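You operate a simulated robot arm through the tools that you are given. There is no shell and no other tool. Be economical: measure what you need, move in short steps, check, and stop when the job is done.

Carry out the task below with a simulated robot arm. There is one attempt and no reset: what you move stays moved.

TASK
Stand the green tin beside the small jug. It goes on the side that lies toward x +0.6, y +0.8 (a direction in the base frame), with about 3 cm between them.

It is judged by the outcome, as a careful person would: the job done as asked, and still so three seconds after it is handed in. It fails if anything else is knocked over, pushed out of place, dropped, spilled or broken.

THE ROBOT
A 7-joint arm with a two-finger parallel gripper, fixed in place. Base frame: the origin is at the foot of the arm, x ahead of it, y to its left, z up; the work surface is at about z = 0.76. Lengths are in m, angles in rad, forces in N, time in s.
With the tool pointing down near the work surface it reaches from about 0.2 to 0.68 m from the base axis. Its first joint turns from -1.152 to 1.152 rad. Payload 2.4 kg.
Tool frame: the origin (TCP) lies between the finger pads and is the grasp point; the fingertips stand 0.03 m ahead of it; z points along the fingers, y is the line along which they close. The gripper opens to 0.094 m. The fingers are 0.028 m wide and 0.01 m thick; the gripper's body (0.05 by 0.096 m) begins 0.055 m behind the TCP.
Orientation is told as [roll, pitch, yaw] about the base's x, y, z axes, in that order, counted from this pose: with the fingers straight down and closing along the base's y, the tool's x points along the base's -x, its y along +y and its z along -z.

THE INTERFACE
- The arm moves only by the tool nudge_tool. Its argument "motion" is a list of rows, each an object of numbers (a shift or turn left out is 0, a gripper value left out holds the last): "tx", "ty", "tz": the shift along the base's x, y, z in units of 400 mm (1.0 is 400 mm); "ax", "ay", "az": the turn, a rotation vector about the base's x, y, z in units of 45 degrees (1.0 is 45 degrees); "hand": the opening, from 0 (shut) to 1 (fully open). In form: [{"tx": .., "ty": .., "tz": .., "ax": .., "ay": .., "az": .., "hand": ..}, ...]. A call has 1 to 20 rows; each row is the pose to reach, as a shift and turn from the pose commanded when the call began. A call with a number of a shift or a turn outside -1 to 1 is refused whole. A row lasts 0.2 s, in which the tool goes at most 0.05 m and 0.15 rad; a call with a longer step from one row to the next is refused whole, and so is a gripper value outside its range. A pose out of reach is approached as far as the arm can. The call stops where the force on the tool passes 40 N (or 10 N more than at its start, if that is more) or the arm is blocked; 0.2 s more then pass. The fingers move at their own pace (about 0.153 m/s each) and stop on an object; they squeeze with about 45 N. The grip force told is the motor's: it shows also when the fingers shut on nothing. Time passes only in rows, and 0.2 s behind the last, so rows that repeat a pose let the fingers close. It gives the time, the measured TCP pose, the force on the tool (base axes), the opening and the grip force at its end, in the units of the frame above (readings bear some noise), and new pictures: "show" is both (left out), scene, wrist or none.
- Cameras (640 x 400 px; columns grow to the right, rows downward): "scene" is fixed at [0.0178, 0.4577, 1.45]; the picture's right is [-0.91, -0.42, 0.00], its down [-0.22, 0.47, -0.86] and it looks along [0.36, -0.78, -0.52] (base axes); focal length 323 px, centre (320, 200). "wrist" rides on the gripper at [-0.037, 0, -0.058] in the tool frame; the picture's right is [0.00, -1.00, 0.00], its down [0.97, 0.00, -0.24] and it looks along [0.24, 0.00, 0.97] (tool axes); focal length 218 px, centre (320, 200).
- point_at(camera, pixels): there is no depth. For up to 12 entries [column, row, z] of the newest picture of that camera ("zoom" is the newest enlarged one), the place [x, y] in the base frame at which the ray of that pixel passes the height z, good to about 0.003 m. No time passes.
- close_up(camera, box): a new picture of the part [left, top, right, bottom] of that camera's present view, enlarged. No time passes.
- hand_in(): hands the job in; it is judged then, once.

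Work in short steps. Measure before you move; look again where a grasp or a placing could have gone wrong, and mend it. You have 60 turns and 120 pictures in all, the two below and enlarged ones among them. Open the gripper and draw the arm clear of the work before you hand the job in, unless the task says otherwise; then end with one line.

The tools are called after "Emit:" by a JSON object that holds its "method" and its "body". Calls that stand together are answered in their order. nudge_tool: Moves the arm, as the interface text tells. Its arguments: {"type":"object","properties":{"motion":{"type":"array"},"show":{"type":"string","enum":["both","scene","wrist","none"]}},"required":["motion"]} The other tools are called the same way: point_at (camera, pixels) gives the place at which the rays of pixels pass given heights; close_up (camera, box) takes an enlarged picture of a part of a camera's view; hand_in () hands the job in.

At the start:

```text
clock: 0.0
position: [0.3401, -0.1069, 1.0481]
ee_rot: [-0.001, 0.0, 0.001]
force: [-0.7, 0.0, -0.3]
grip_width: 0.0942
grasp_force: 0.2
```

scene: 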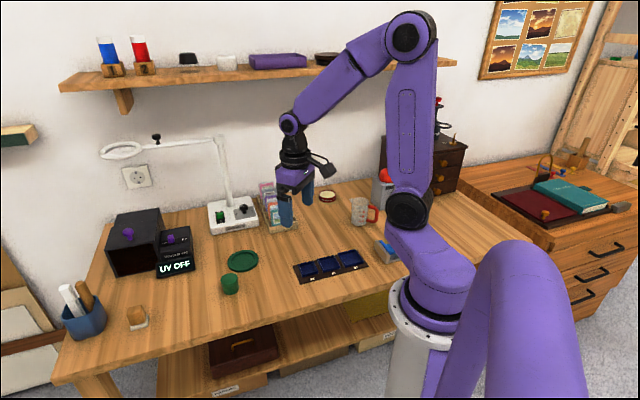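
wrist: 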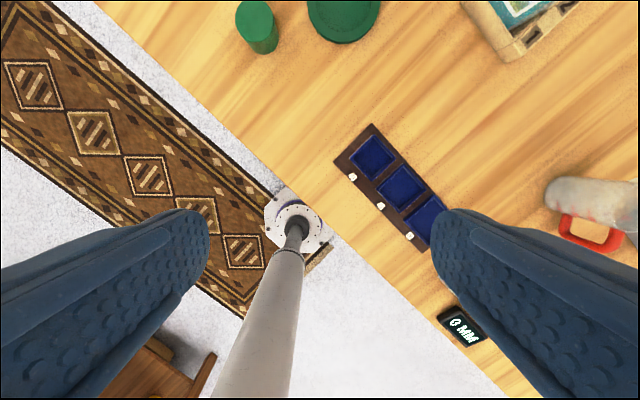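

The green tin seems to be at scene (230,284) and the jug at about (362,211). I'll enlarge both to measure them.

Emit:
{"method": "close_up", "body": {"camera": "scene", "box": [300, 160, 420, 235]}}

Emit:
{"method": "close_up", "body": {"camera": "scene", "box": [180, 235, 300, 310]}}

```text
5.33 times, centred on (360, 198) of scene
```

zoom: 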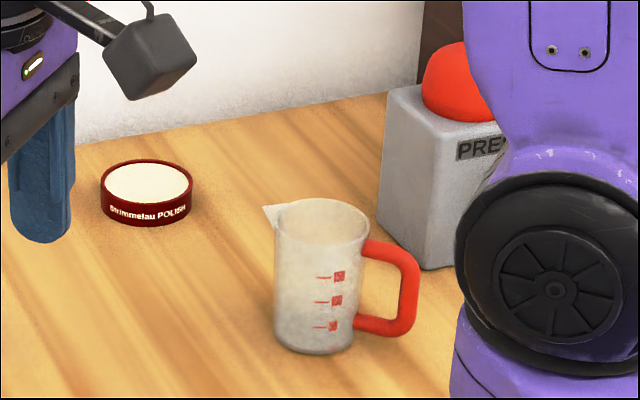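

```text
5.33 times, centred on (240, 272) of scene
```

zoom: 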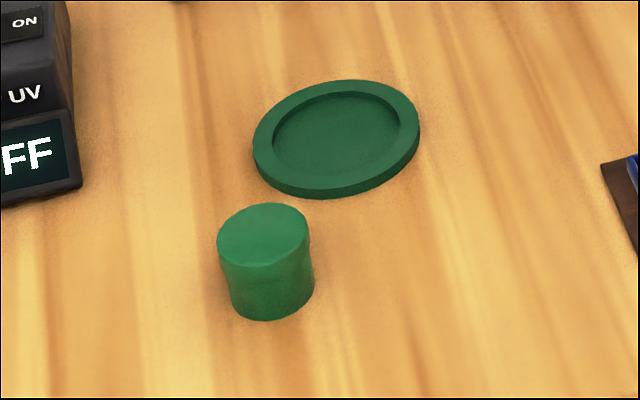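

Next I'll get the tin's points from this zoom, plus the jug's base from the full scene picture.

Emit:
{"method": "point_at", "body": {"camera": "zoom", "pixels": [[270, 320, 0.76], [231, 300, 0.76], [314, 283, 0.76], [217, 240, 0.8], [309, 232, 0.8], [264, 203, 0.8], [266, 266, 0.8], [264, 203, 0.81], [266, 266, 0.81]]}}

Emit:
{"method": "point_at", "body": {"camera": "scene", "pixels": [[351.6, 222.5, 0.76], [366, 224, 0.76], [359, 226.5, 0.76], [353, 199, 0.84], [369, 203, 0.84], [361, 206, 0.84], [363, 197.6, 0.84], [375, 222.5, 0.77], [375, 222.5, 0.78], [378.5, 210, 0.81], [349.6, 199, 0.84]]}}

```text
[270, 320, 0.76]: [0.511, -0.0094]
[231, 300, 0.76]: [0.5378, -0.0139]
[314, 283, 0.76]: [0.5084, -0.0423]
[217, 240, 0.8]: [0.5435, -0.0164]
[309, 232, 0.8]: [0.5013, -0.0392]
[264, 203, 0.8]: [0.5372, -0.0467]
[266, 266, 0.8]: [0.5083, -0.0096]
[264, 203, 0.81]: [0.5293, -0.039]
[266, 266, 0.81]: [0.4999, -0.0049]
```

```text
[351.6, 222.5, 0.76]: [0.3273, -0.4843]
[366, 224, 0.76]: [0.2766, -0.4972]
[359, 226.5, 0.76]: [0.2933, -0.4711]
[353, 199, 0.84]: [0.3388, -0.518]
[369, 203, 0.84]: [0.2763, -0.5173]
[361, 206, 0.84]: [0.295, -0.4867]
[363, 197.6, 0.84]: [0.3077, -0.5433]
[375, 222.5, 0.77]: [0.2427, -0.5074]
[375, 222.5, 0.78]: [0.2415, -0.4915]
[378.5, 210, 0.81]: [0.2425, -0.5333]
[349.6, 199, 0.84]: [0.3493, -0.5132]
```

The tin is near (0.522,-0.028), about 4.7 cm wide and 4 cm tall. The jug is near (0.305,-0.503), with its handle toward -x. I'll move over the tin, yaw partly toward the placing yaw, and look with the wrist camera.

Emit:
{"method": "nudge_tool", "body": {"motion": [{"tx": 0.07, "ty": 0.03, "az": 0.15}, {"tx": 0.14, "ty": 0.06, "az": 0.3}, {"tx": 0.21, "ty": 0.1, "az": 0.45}, {"tx": 0.28, "ty": 0.14, "az": 0.6}, {"tx": 0.34, "ty": 0.17, "az": 0.75}, {"tx": 0.4, "ty": 0.2, "az": 0.9}, {"tx": 0.4, "ty": 0.2, "az": 0.9}]}}

```text
clock: 1.6
position: [0.5012, -0.0261, 1.0467]
ee_rot: [-0.001, 0.001, 0.709]
force: [0.1, -0.4, 0.1]
grip_width: 0.0939
grasp_force: 0.1
```

scene: 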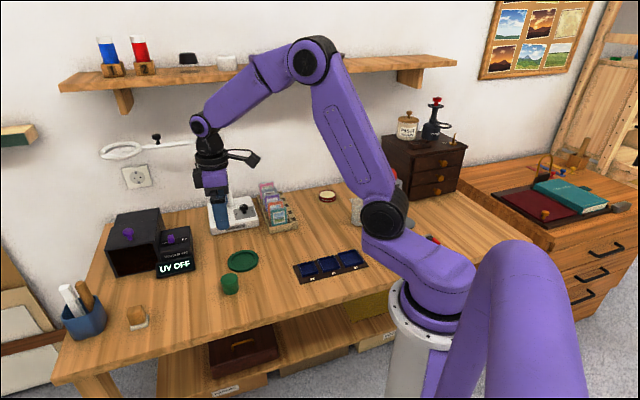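
wrist: 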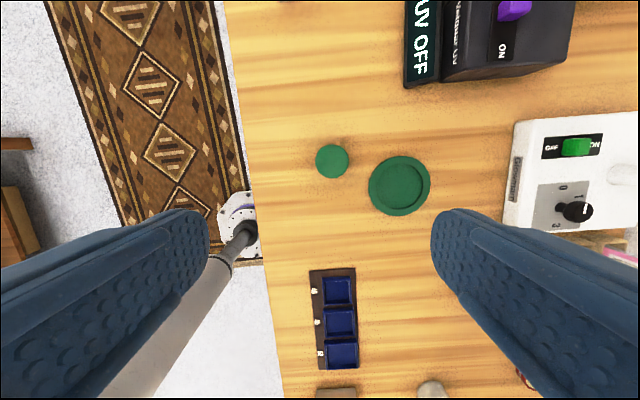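

Emit:
{"method": "point_at", "body": {"camera": "wrist", "pixels": [[315, 161, 0.8], [349, 161, 0.8], [332, 145, 0.8], [332, 179, 0.8], [332, 162, 0.8], [369, 186, 0.77], [431, 184, 0.77], [400, 155, 0.77], [398, 215, 0.77]]}}

Emit:
{"method": "close_up", "body": {"camera": "wrist", "box": [290, 120, 450, 220]}}

```text
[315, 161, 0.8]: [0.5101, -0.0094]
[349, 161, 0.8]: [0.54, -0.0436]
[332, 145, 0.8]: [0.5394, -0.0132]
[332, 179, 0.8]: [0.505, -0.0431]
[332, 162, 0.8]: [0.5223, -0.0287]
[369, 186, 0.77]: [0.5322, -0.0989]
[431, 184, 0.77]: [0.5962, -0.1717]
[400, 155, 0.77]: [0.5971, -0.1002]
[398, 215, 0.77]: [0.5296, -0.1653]
```

```text
4.00 times, centred on (370, 170) of wrist
```

zoom: 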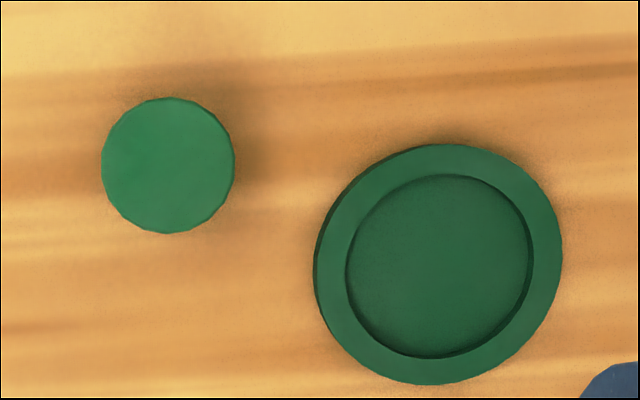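

The tin's centre is (0.523,-0.028) and its diameter 4.5 cm. The dish is 4.5 cm away, so the fingers clear it. I'll descend most of the way and check.

Emit:
{"method": "nudge_tool", "body": {"motion": [{"tx": 0.055, "ty": -0.004, "hand": 0.85}, {"tx": 0.055, "ty": -0.004, "tz": -0.1}, {"tx": 0.055, "ty": -0.004, "tz": -0.2}, {"tx": 0.055, "ty": -0.004, "tz": -0.3}, {"tx": 0.055, "ty": -0.004, "tz": -0.4}, {"tx": 0.055, "ty": -0.004, "tz": -0.48}, {"tx": 0.055, "ty": -0.004, "tz": -0.48}]}}

```text
clock: 3.2
position: [0.5233, -0.0292, 0.8569]
ee_rot: [-0.001, -0.001, 0.706]
force: [-0.4, 0.2, -0.4]
grip_width: 0.0801
grasp_force: 0.1
```

scene: 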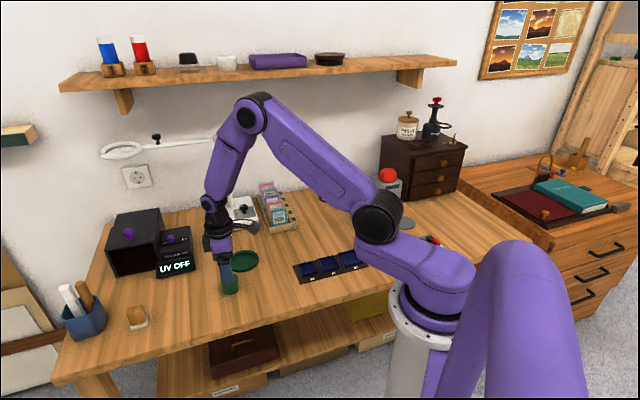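
wrist: 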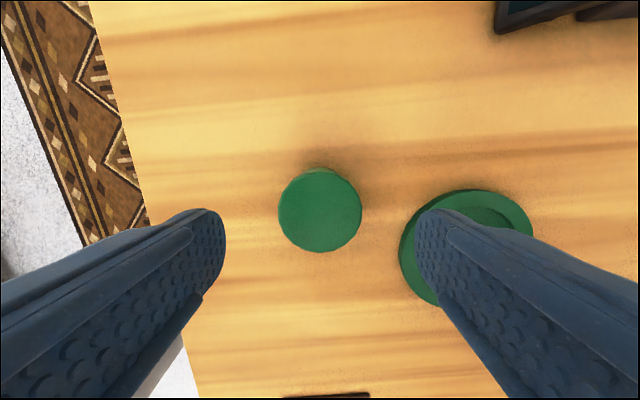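

The tin is centred between the fingers at column 320. I'll verify its position along the other axis.

Emit:
{"method": "point_at", "body": {"camera": "wrist", "pixels": [[320, 210, 0.8], [278, 210, 0.8], [361, 210, 0.8], [320, 253, 0.8]]}}

```text
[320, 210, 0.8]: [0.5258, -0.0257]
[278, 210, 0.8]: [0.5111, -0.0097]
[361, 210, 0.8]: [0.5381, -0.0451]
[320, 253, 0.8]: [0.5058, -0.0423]
```

The tin is within 3 mm of the TCP, so I'll lower to z≈0.793 and close.

Emit:
{"method": "nudge_tool", "body": {"motion": [{"tx": 0.004, "ty": 0.005, "tz": -0.08}, {"tx": 0.004, "ty": 0.005, "tz": -0.158}, {"tx": 0.004, "ty": 0.005, "tz": -0.158}, {"tx": 0.004, "ty": 0.005, "tz": -0.158, "hand": 0}, {"tx": 0.004, "ty": 0.005, "tz": -0.158, "hand": 0}, {"tx": 0.004, "ty": 0.005, "tz": -0.158, "hand": 0}]}}

```text
clock: 4.6
position: [0.5229, -0.0275, 0.7938]
ee_rot: [0.0, 0.0, 0.708]
force: [-0.9, -0.4, -0.6]
grip_width: 0.0461
grasp_force: 45.3
```

scene: 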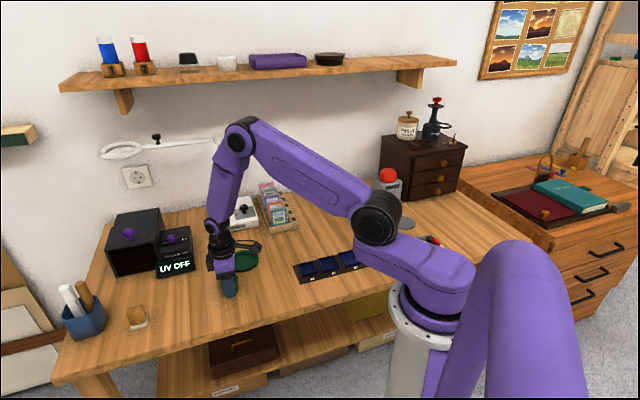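
wrist: 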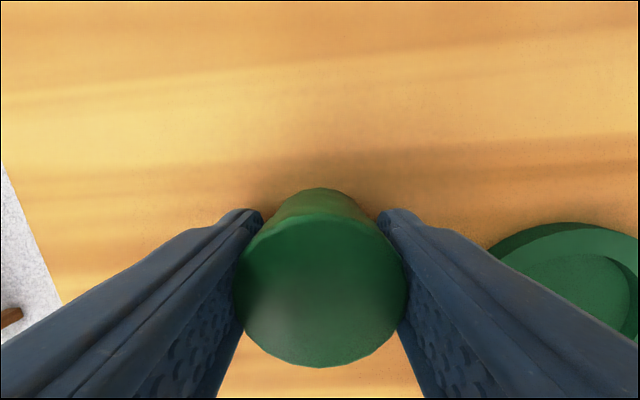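

The tin is gripped at 4.6 cm. I'll lift 20 cm first.

Emit:
{"method": "nudge_tool", "body": {"motion": [{"tz": 0.05}, {"tz": 0.15}, {"tz": 0.26}, {"tz": 0.38}, {"tz": 0.5}, {"tz": 0.5}], "show": "scene"}}

Emit:
{"method": "nudge_tool", "body": {"motion": [{"tx": -0.04, "ty": -0.093, "az": 0.03}, {"tx": -0.08, "ty": -0.19, "az": 0.07}, {"tx": -0.12, "ty": -0.28, "az": 0.1}, {"tx": -0.155, "ty": -0.37, "az": 0.13}, {"tx": -0.19, "ty": -0.46, "az": 0.16}, {"tx": -0.23, "ty": -0.56, "az": 0.19}, {"tx": -0.26, "ty": -0.65, "az": 0.22}, {"tx": -0.3, "ty": -0.74, "az": 0.25}, {"tx": -0.3, "ty": -0.8, "az": 0.28}, {"tx": -0.3, "ty": -0.8, "az": 0.28}]}}

```text
clock: 6.0
position: [0.5246, -0.0272, 0.993]
ee_rot: [0.0, 0.0, 0.707]
force: [-0.4, 0.0, -0.8]
grip_width: 0.0458
grasp_force: 44.7
```

scene: 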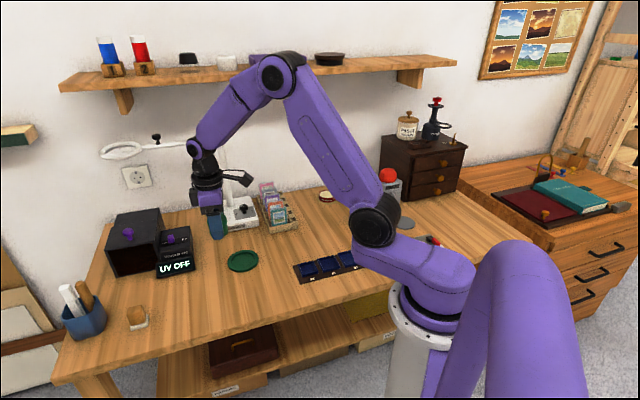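

```text
clock: 8.2
position: [0.404, -0.3458, 0.9935]
ee_rot: [-0.001, 0.001, 0.927]
force: [-0.2, -0.1, -1.0]
grip_width: 0.0456
grasp_force: 45.0
```

scene: 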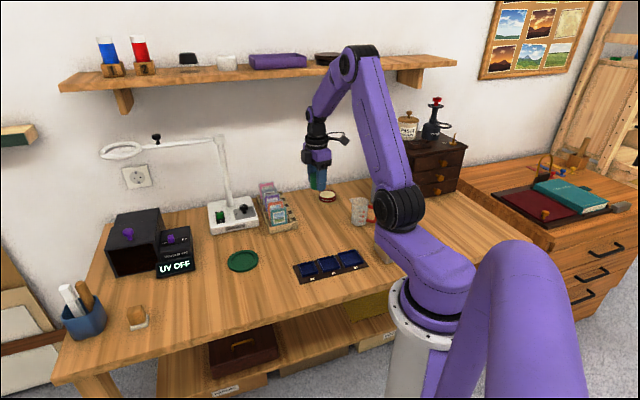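
wrist: 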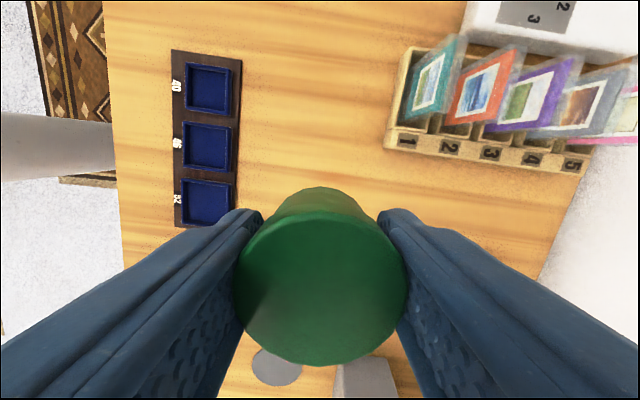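

The tin blocks the wrist camera's view of the jug. I'll swing the yaw round so the jug shows in the upper part of the wrist picture and can be measured accurately.

Emit:
{"method": "nudge_tool", "body": {"motion": [{"tx": -0.05, "ty": -0.03, "az": -0.17}, {"tx": -0.1, "ty": -0.06, "az": -0.34}, {"tx": -0.15, "ty": -0.09, "az": -0.51}, {"tx": -0.2, "ty": -0.12, "az": -0.68}, {"tx": -0.25, "ty": -0.15, "az": -0.85}, {"tx": -0.3, "ty": -0.18, "az": -1.0}], "show": "none"}}

Emit:
{"method": "nudge_tool", "body": {"motion": [{"tx": -0.03, "ty": -0.02, "az": -0.17}, {"tx": -0.06, "ty": -0.04, "az": -0.34}, {"tx": -0.09, "ty": -0.055, "az": -0.51}, {"tx": -0.109, "ty": -0.055, "az": -0.68}, {"tx": -0.109, "ty": -0.055, "az": -0.85}, {"tx": -0.109, "ty": -0.055, "az": -1.0}, {"tx": -0.109, "ty": -0.055, "az": -1.0}]}}

```text
clock: 9.6
position: [0.2833, -0.4189, 0.9922]
ee_rot: [0.001, 0.0, 0.138]
force: [-0.1, -0.9, -1.1]
grip_width: 0.0457
grasp_force: 44.8
```

```text
clock: 11.2
position: [0.2405, -0.4407, 0.9928]
ee_rot: [-0.001, 0.0, -0.647]
force: [-0.2, -0.3, -1.4]
grip_width: 0.0456
grasp_force: 45.2
```

scene: 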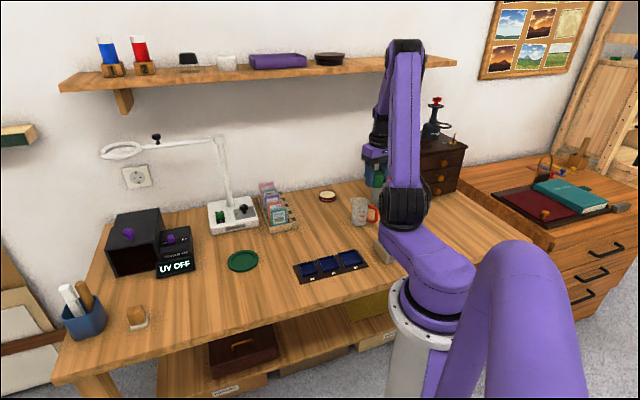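
wrist: 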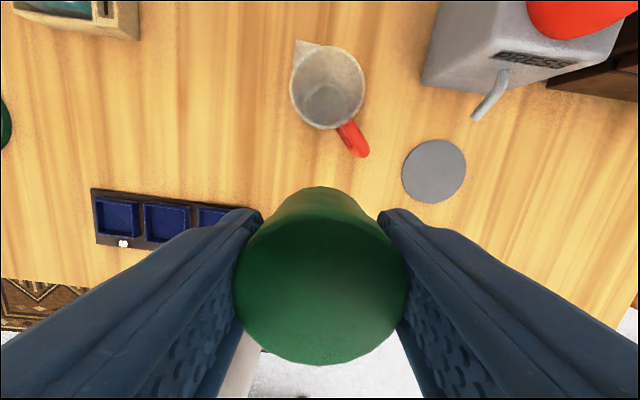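

Emit:
{"method": "close_up", "body": {"camera": "wrist", "box": [250, 20, 410, 120]}}

Emit:
{"method": "close_up", "body": {"camera": "scene", "box": [320, 180, 400, 230]}}

```text
4.00 times, centred on (330, 70) of wrist
```

zoom: 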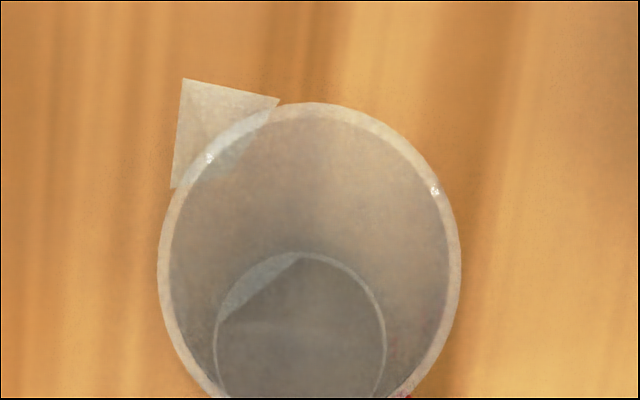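

```text
8.00 times, centred on (360, 205) of scene
```

zoom: 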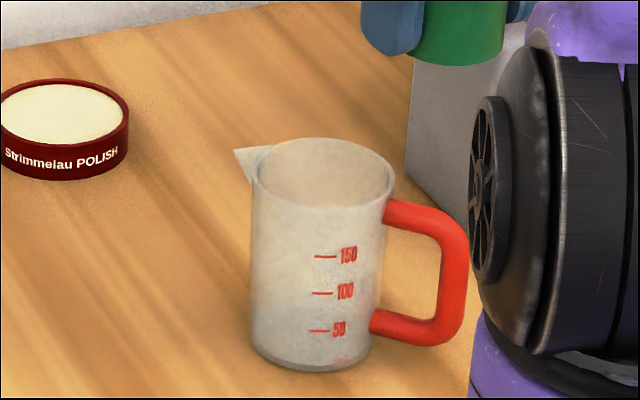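

Emit:
{"method": "point_at", "body": {"camera": "wrist", "pixels": [[289.3, 86, 0.85], [365.3, 86, 0.85], [329, 45.5, 0.85], [325, 129, 0.85], [325, 104.5, 0.765], [303.7, 104, 0.765], [346.5, 104, 0.765], [295, 39, 0.85], [361, 156, 0.83]]}}

Emit:
{"method": "point_at", "body": {"camera": "zoom", "pixels": [[312, 372, 0.76], [251, 340, 0.76], [378, 335, 0.76], [252, 180, 0.85], [396, 180, 0.85], [324, 137, 0.85], [320, 208, 0.85], [234, 149, 0.85]]}}

```text
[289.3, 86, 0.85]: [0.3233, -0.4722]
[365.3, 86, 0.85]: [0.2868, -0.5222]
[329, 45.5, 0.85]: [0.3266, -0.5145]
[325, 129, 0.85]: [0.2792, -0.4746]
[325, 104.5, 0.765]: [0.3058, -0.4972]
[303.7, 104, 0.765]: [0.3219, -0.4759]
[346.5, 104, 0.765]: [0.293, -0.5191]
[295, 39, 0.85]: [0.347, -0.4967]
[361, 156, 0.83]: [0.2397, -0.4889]
```

```text
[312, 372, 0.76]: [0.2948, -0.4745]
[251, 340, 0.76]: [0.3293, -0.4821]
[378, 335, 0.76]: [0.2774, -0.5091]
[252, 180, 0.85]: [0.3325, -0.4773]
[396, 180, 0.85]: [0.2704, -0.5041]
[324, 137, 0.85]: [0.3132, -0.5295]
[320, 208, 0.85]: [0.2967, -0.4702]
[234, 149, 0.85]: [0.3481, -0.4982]
```

The jug's centre is about (0.304,-0.497) with a rim radius of 3.1 cm. The tin's target is therefore (0.354,-0.430). I'll check the nearby items and return to yaw 0.927 above the target.

Emit:
{"method": "point_at", "body": {"camera": "wrist", "pixels": [[138, 38, 0.78], [225, 205, 0.77]]}}

Emit:
{"method": "nudge_tool", "body": {"motion": [{"tx": 0.05, "ty": 0.005, "az": 0.17}, {"tx": 0.1, "ty": 0.01, "az": 0.34}, {"tx": 0.15, "ty": 0.015, "az": 0.51}, {"tx": 0.2, "ty": 0.02, "az": 0.68}, {"tx": 0.25, "ty": 0.025, "az": 0.85}, {"tx": 0.284, "ty": 0.027, "az": 1.0}], "show": "none"}}

Emit:
{"method": "nudge_tool", "body": {"motion": [{"az": 0.17}, {"az": 0.34}, {"az": 0.51}, {"az": 0.68}, {"az": 0.85}, {"az": 1.0}, {"az": 1.0}]}}

```text
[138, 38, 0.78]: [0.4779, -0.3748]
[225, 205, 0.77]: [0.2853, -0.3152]
```

```text
clock: 12.6
position: [0.3552, -0.4301, 0.9919]
ee_rot: [0.0, 0.001, 0.145]
force: [-0.6, 0.7, -0.9]
grip_width: 0.0457
grasp_force: 44.8
```

```text
clock: 14.2
position: [0.3539, -0.43, 0.9932]
ee_rot: [0.0, 0.0, 0.929]
force: [0.6, -0.4, -0.8]
grip_width: 0.0454
grasp_force: 45.0
```

scene: 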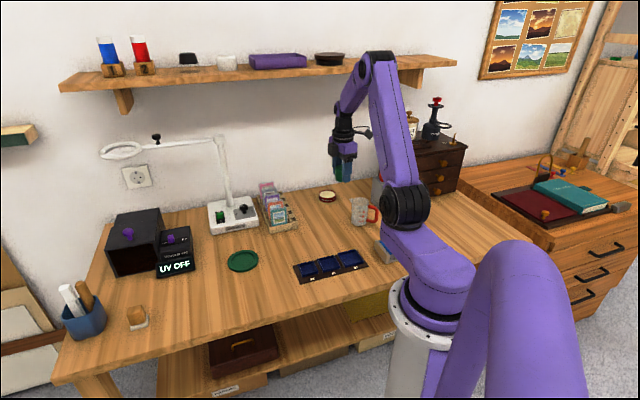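
wrist: 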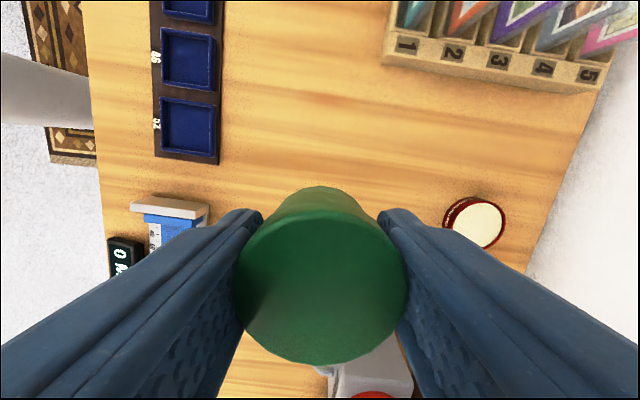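

The tool is above the target. I'll check how far away the polish tin is, then lower partway.

Emit:
{"method": "point_at", "body": {"camera": "wrist", "pixels": [[445, 215, 0.775], [475, 248, 0.775]]}}

Emit:
{"method": "nudge_tool", "body": {"motion": [{"tz": -0.1}, {"tz": -0.2}, {"tz": -0.3}, {"tz": -0.38}, {"tz": -0.38}]}}

```text
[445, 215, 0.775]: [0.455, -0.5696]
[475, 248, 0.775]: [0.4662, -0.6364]
```

```text
clock: 15.4
position: [0.355, -0.4294, 0.8402]
ee_rot: [0.0, 0.001, 0.927]
force: [-0.6, 0.8, -0.7]
grip_width: 0.0456
grasp_force: 45.2
```

scene: 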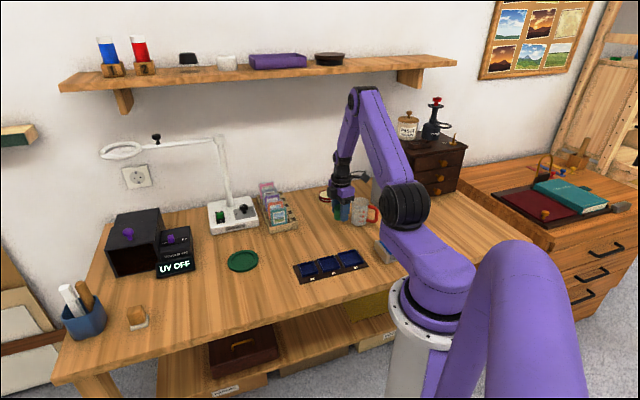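
wrist: 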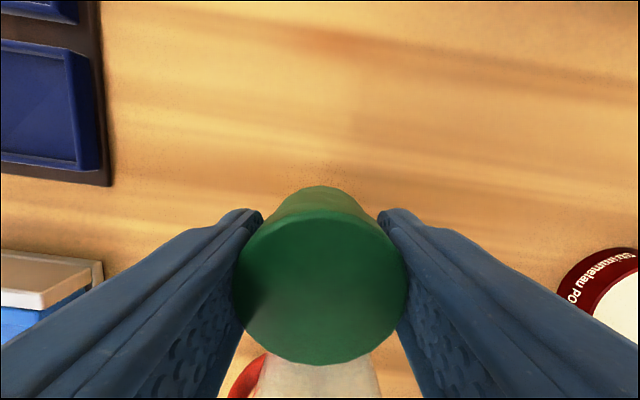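

All clear. I'll lower to the grasp height (z≈0.794) and keep gripping.

Emit:
{"method": "nudge_tool", "body": {"motion": [{"tz": -0.05}, {"tz": -0.09}, {"tz": -0.118}, {"tz": -0.118}]}}

Emit:
{"method": "close_up", "body": {"camera": "scene", "box": [310, 180, 390, 230]}}

```text
clock: 16.4
position: [0.3537, -0.4305, 0.7929]
ee_rot: [-0.001, -0.001, 0.926]
force: [-0.7, -0.6, -0.4]
grip_width: 0.0458
grasp_force: 45.5
```

scene: 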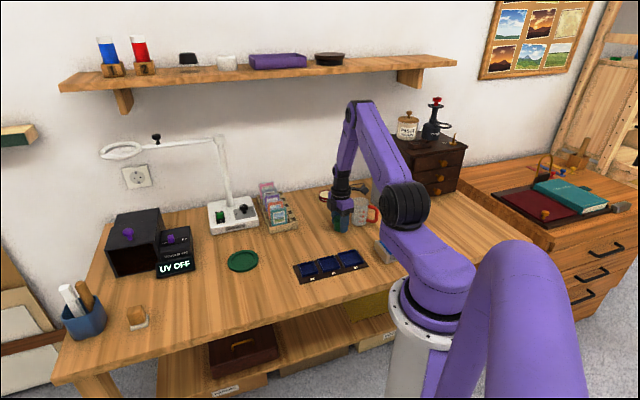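
wrist: 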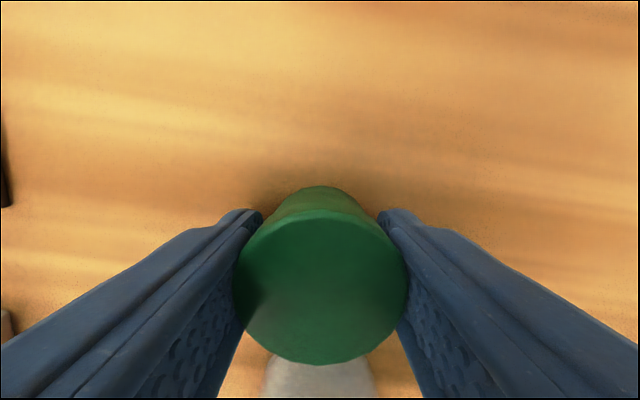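

```text
8.00 times, centred on (350, 205) of scene
```

zoom: 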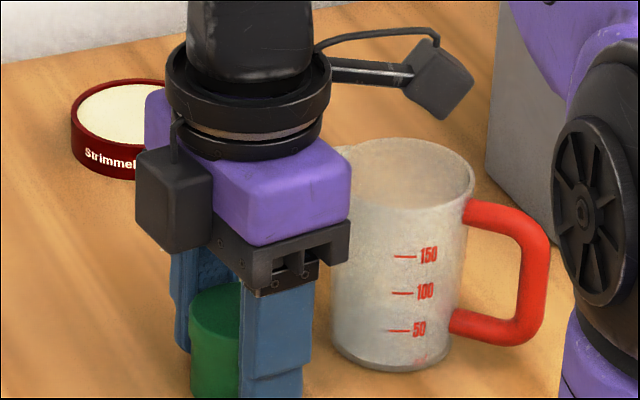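

The tin is at table height and clear of the jug. I'll open to 0.7, then lift straight up.

Emit:
{"method": "nudge_tool", "body": {"motion": [{"hand": 0.55}, {"hand": 0.7}, {"hand": 0.7}, {"tz": 0.05, "hand": 0.7}, {"tz": 0.15, "hand": 0.7}, {"tz": 0.25, "hand": 0.7}, {"tz": 0.36, "hand": 0.7}, {"tz": 0.47, "hand": 0.7}, {"tz": 0.55, "hand": 0.7}]}}

Emit:
{"method": "close_up", "body": {"camera": "scene", "box": [310, 180, 390, 230]}}

```text
clock: 18.4
position: [0.3542, -0.4294, 1.0151]
ee_rot: [0.002, 0.0, 0.924]
force: [-0.2, -1.0, 1.5]
grip_width: 0.0659
grasp_force: 0.1
```

scene: 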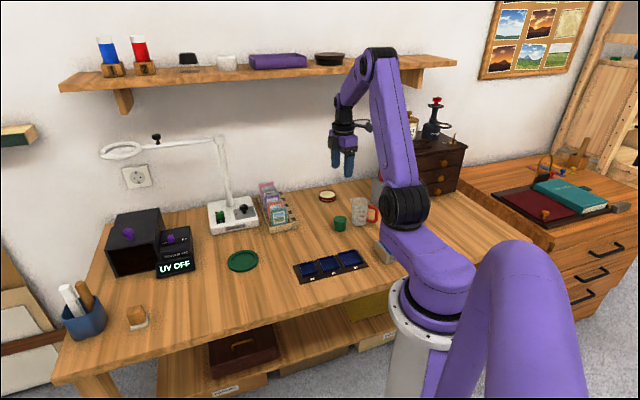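
wrist: 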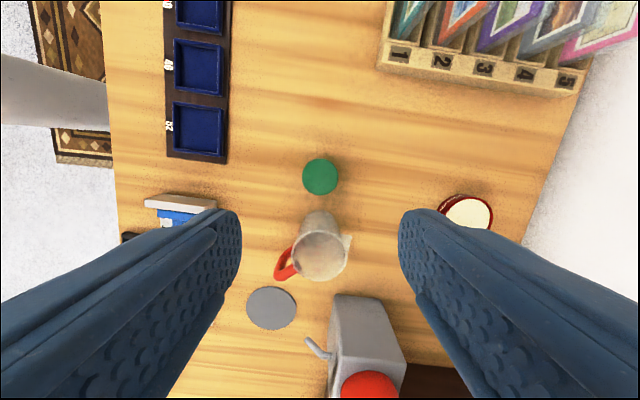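

```text
8.00 times, centred on (350, 205) of scene
```

zoom: 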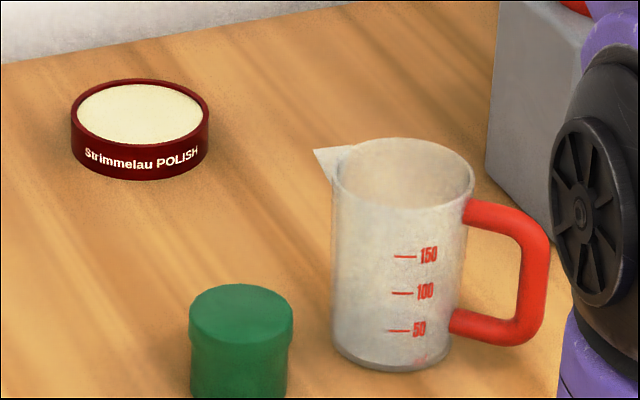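

Emit:
{"method": "point_at", "body": {"camera": "wrist", "pixels": [[320, 177, 0.8], [320, 159, 0.8], [320, 195, 0.8], [321, 258, 0.85], [294, 255, 0.85], [348, 255, 0.85], [321, 282, 0.85], [317, 212, 0.765]]}}

Emit:
{"method": "close_up", "body": {"camera": "wrist", "box": [240, 140, 400, 290]}}

```text
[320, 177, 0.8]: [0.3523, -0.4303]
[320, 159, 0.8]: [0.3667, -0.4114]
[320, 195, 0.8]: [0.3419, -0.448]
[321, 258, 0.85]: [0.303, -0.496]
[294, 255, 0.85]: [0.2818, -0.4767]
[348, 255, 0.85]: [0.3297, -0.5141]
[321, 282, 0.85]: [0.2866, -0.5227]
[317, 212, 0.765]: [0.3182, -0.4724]
```

```text
2.67 times, centred on (320, 215) of wrist
```

zoom: 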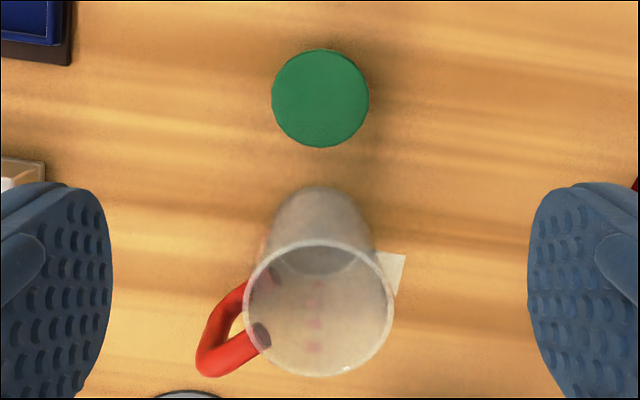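

The tin stands at (0.353,-0.430) and the jug at (0.304,-0.497), unmoved: a gap of about 3 cm in the right direction. I'll draw the arm clear and let things settle.

Emit:
{"method": "nudge_tool", "body": {"motion": [{"ty": 0.1, "tz": 0.03}, {"ty": 0.2, "tz": 0.06}, {"ty": 0.3, "tz": 0.1}, {"ty": 0.4, "tz": 0.1}, {"ty": 0.5, "tz": 0.1}, {"ty": 0.5, "tz": 0.1}], "show": "scene"}}

```text
clock: 19.8
position: [0.3553, -0.2306, 1.0535]
ee_rot: [0.001, 0.0, 0.926]
force: [-0.9, 0.0, 0.1]
grip_width: 0.0658
grasp_force: 0.0
```

scene: 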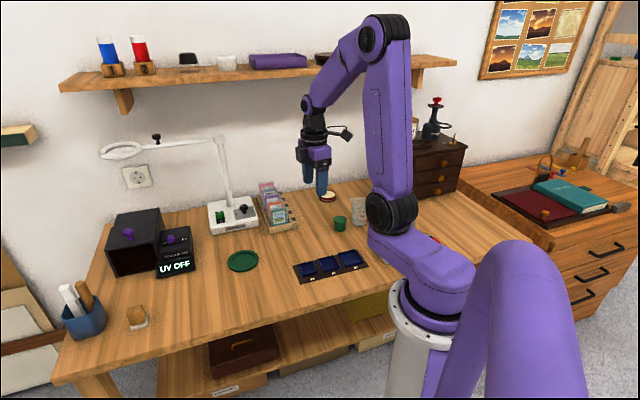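

The tin is standing upright at scene (340,223) and the arm is clear, so I'm handing in.

Emit:
{"method": "hand_in", "body": {}}

```text
The job is handed in.
```

The green tin now stands upright about 3 cm from the small jug, on the side toward x +0.6, y +0.8, and nothing else was disturbed.
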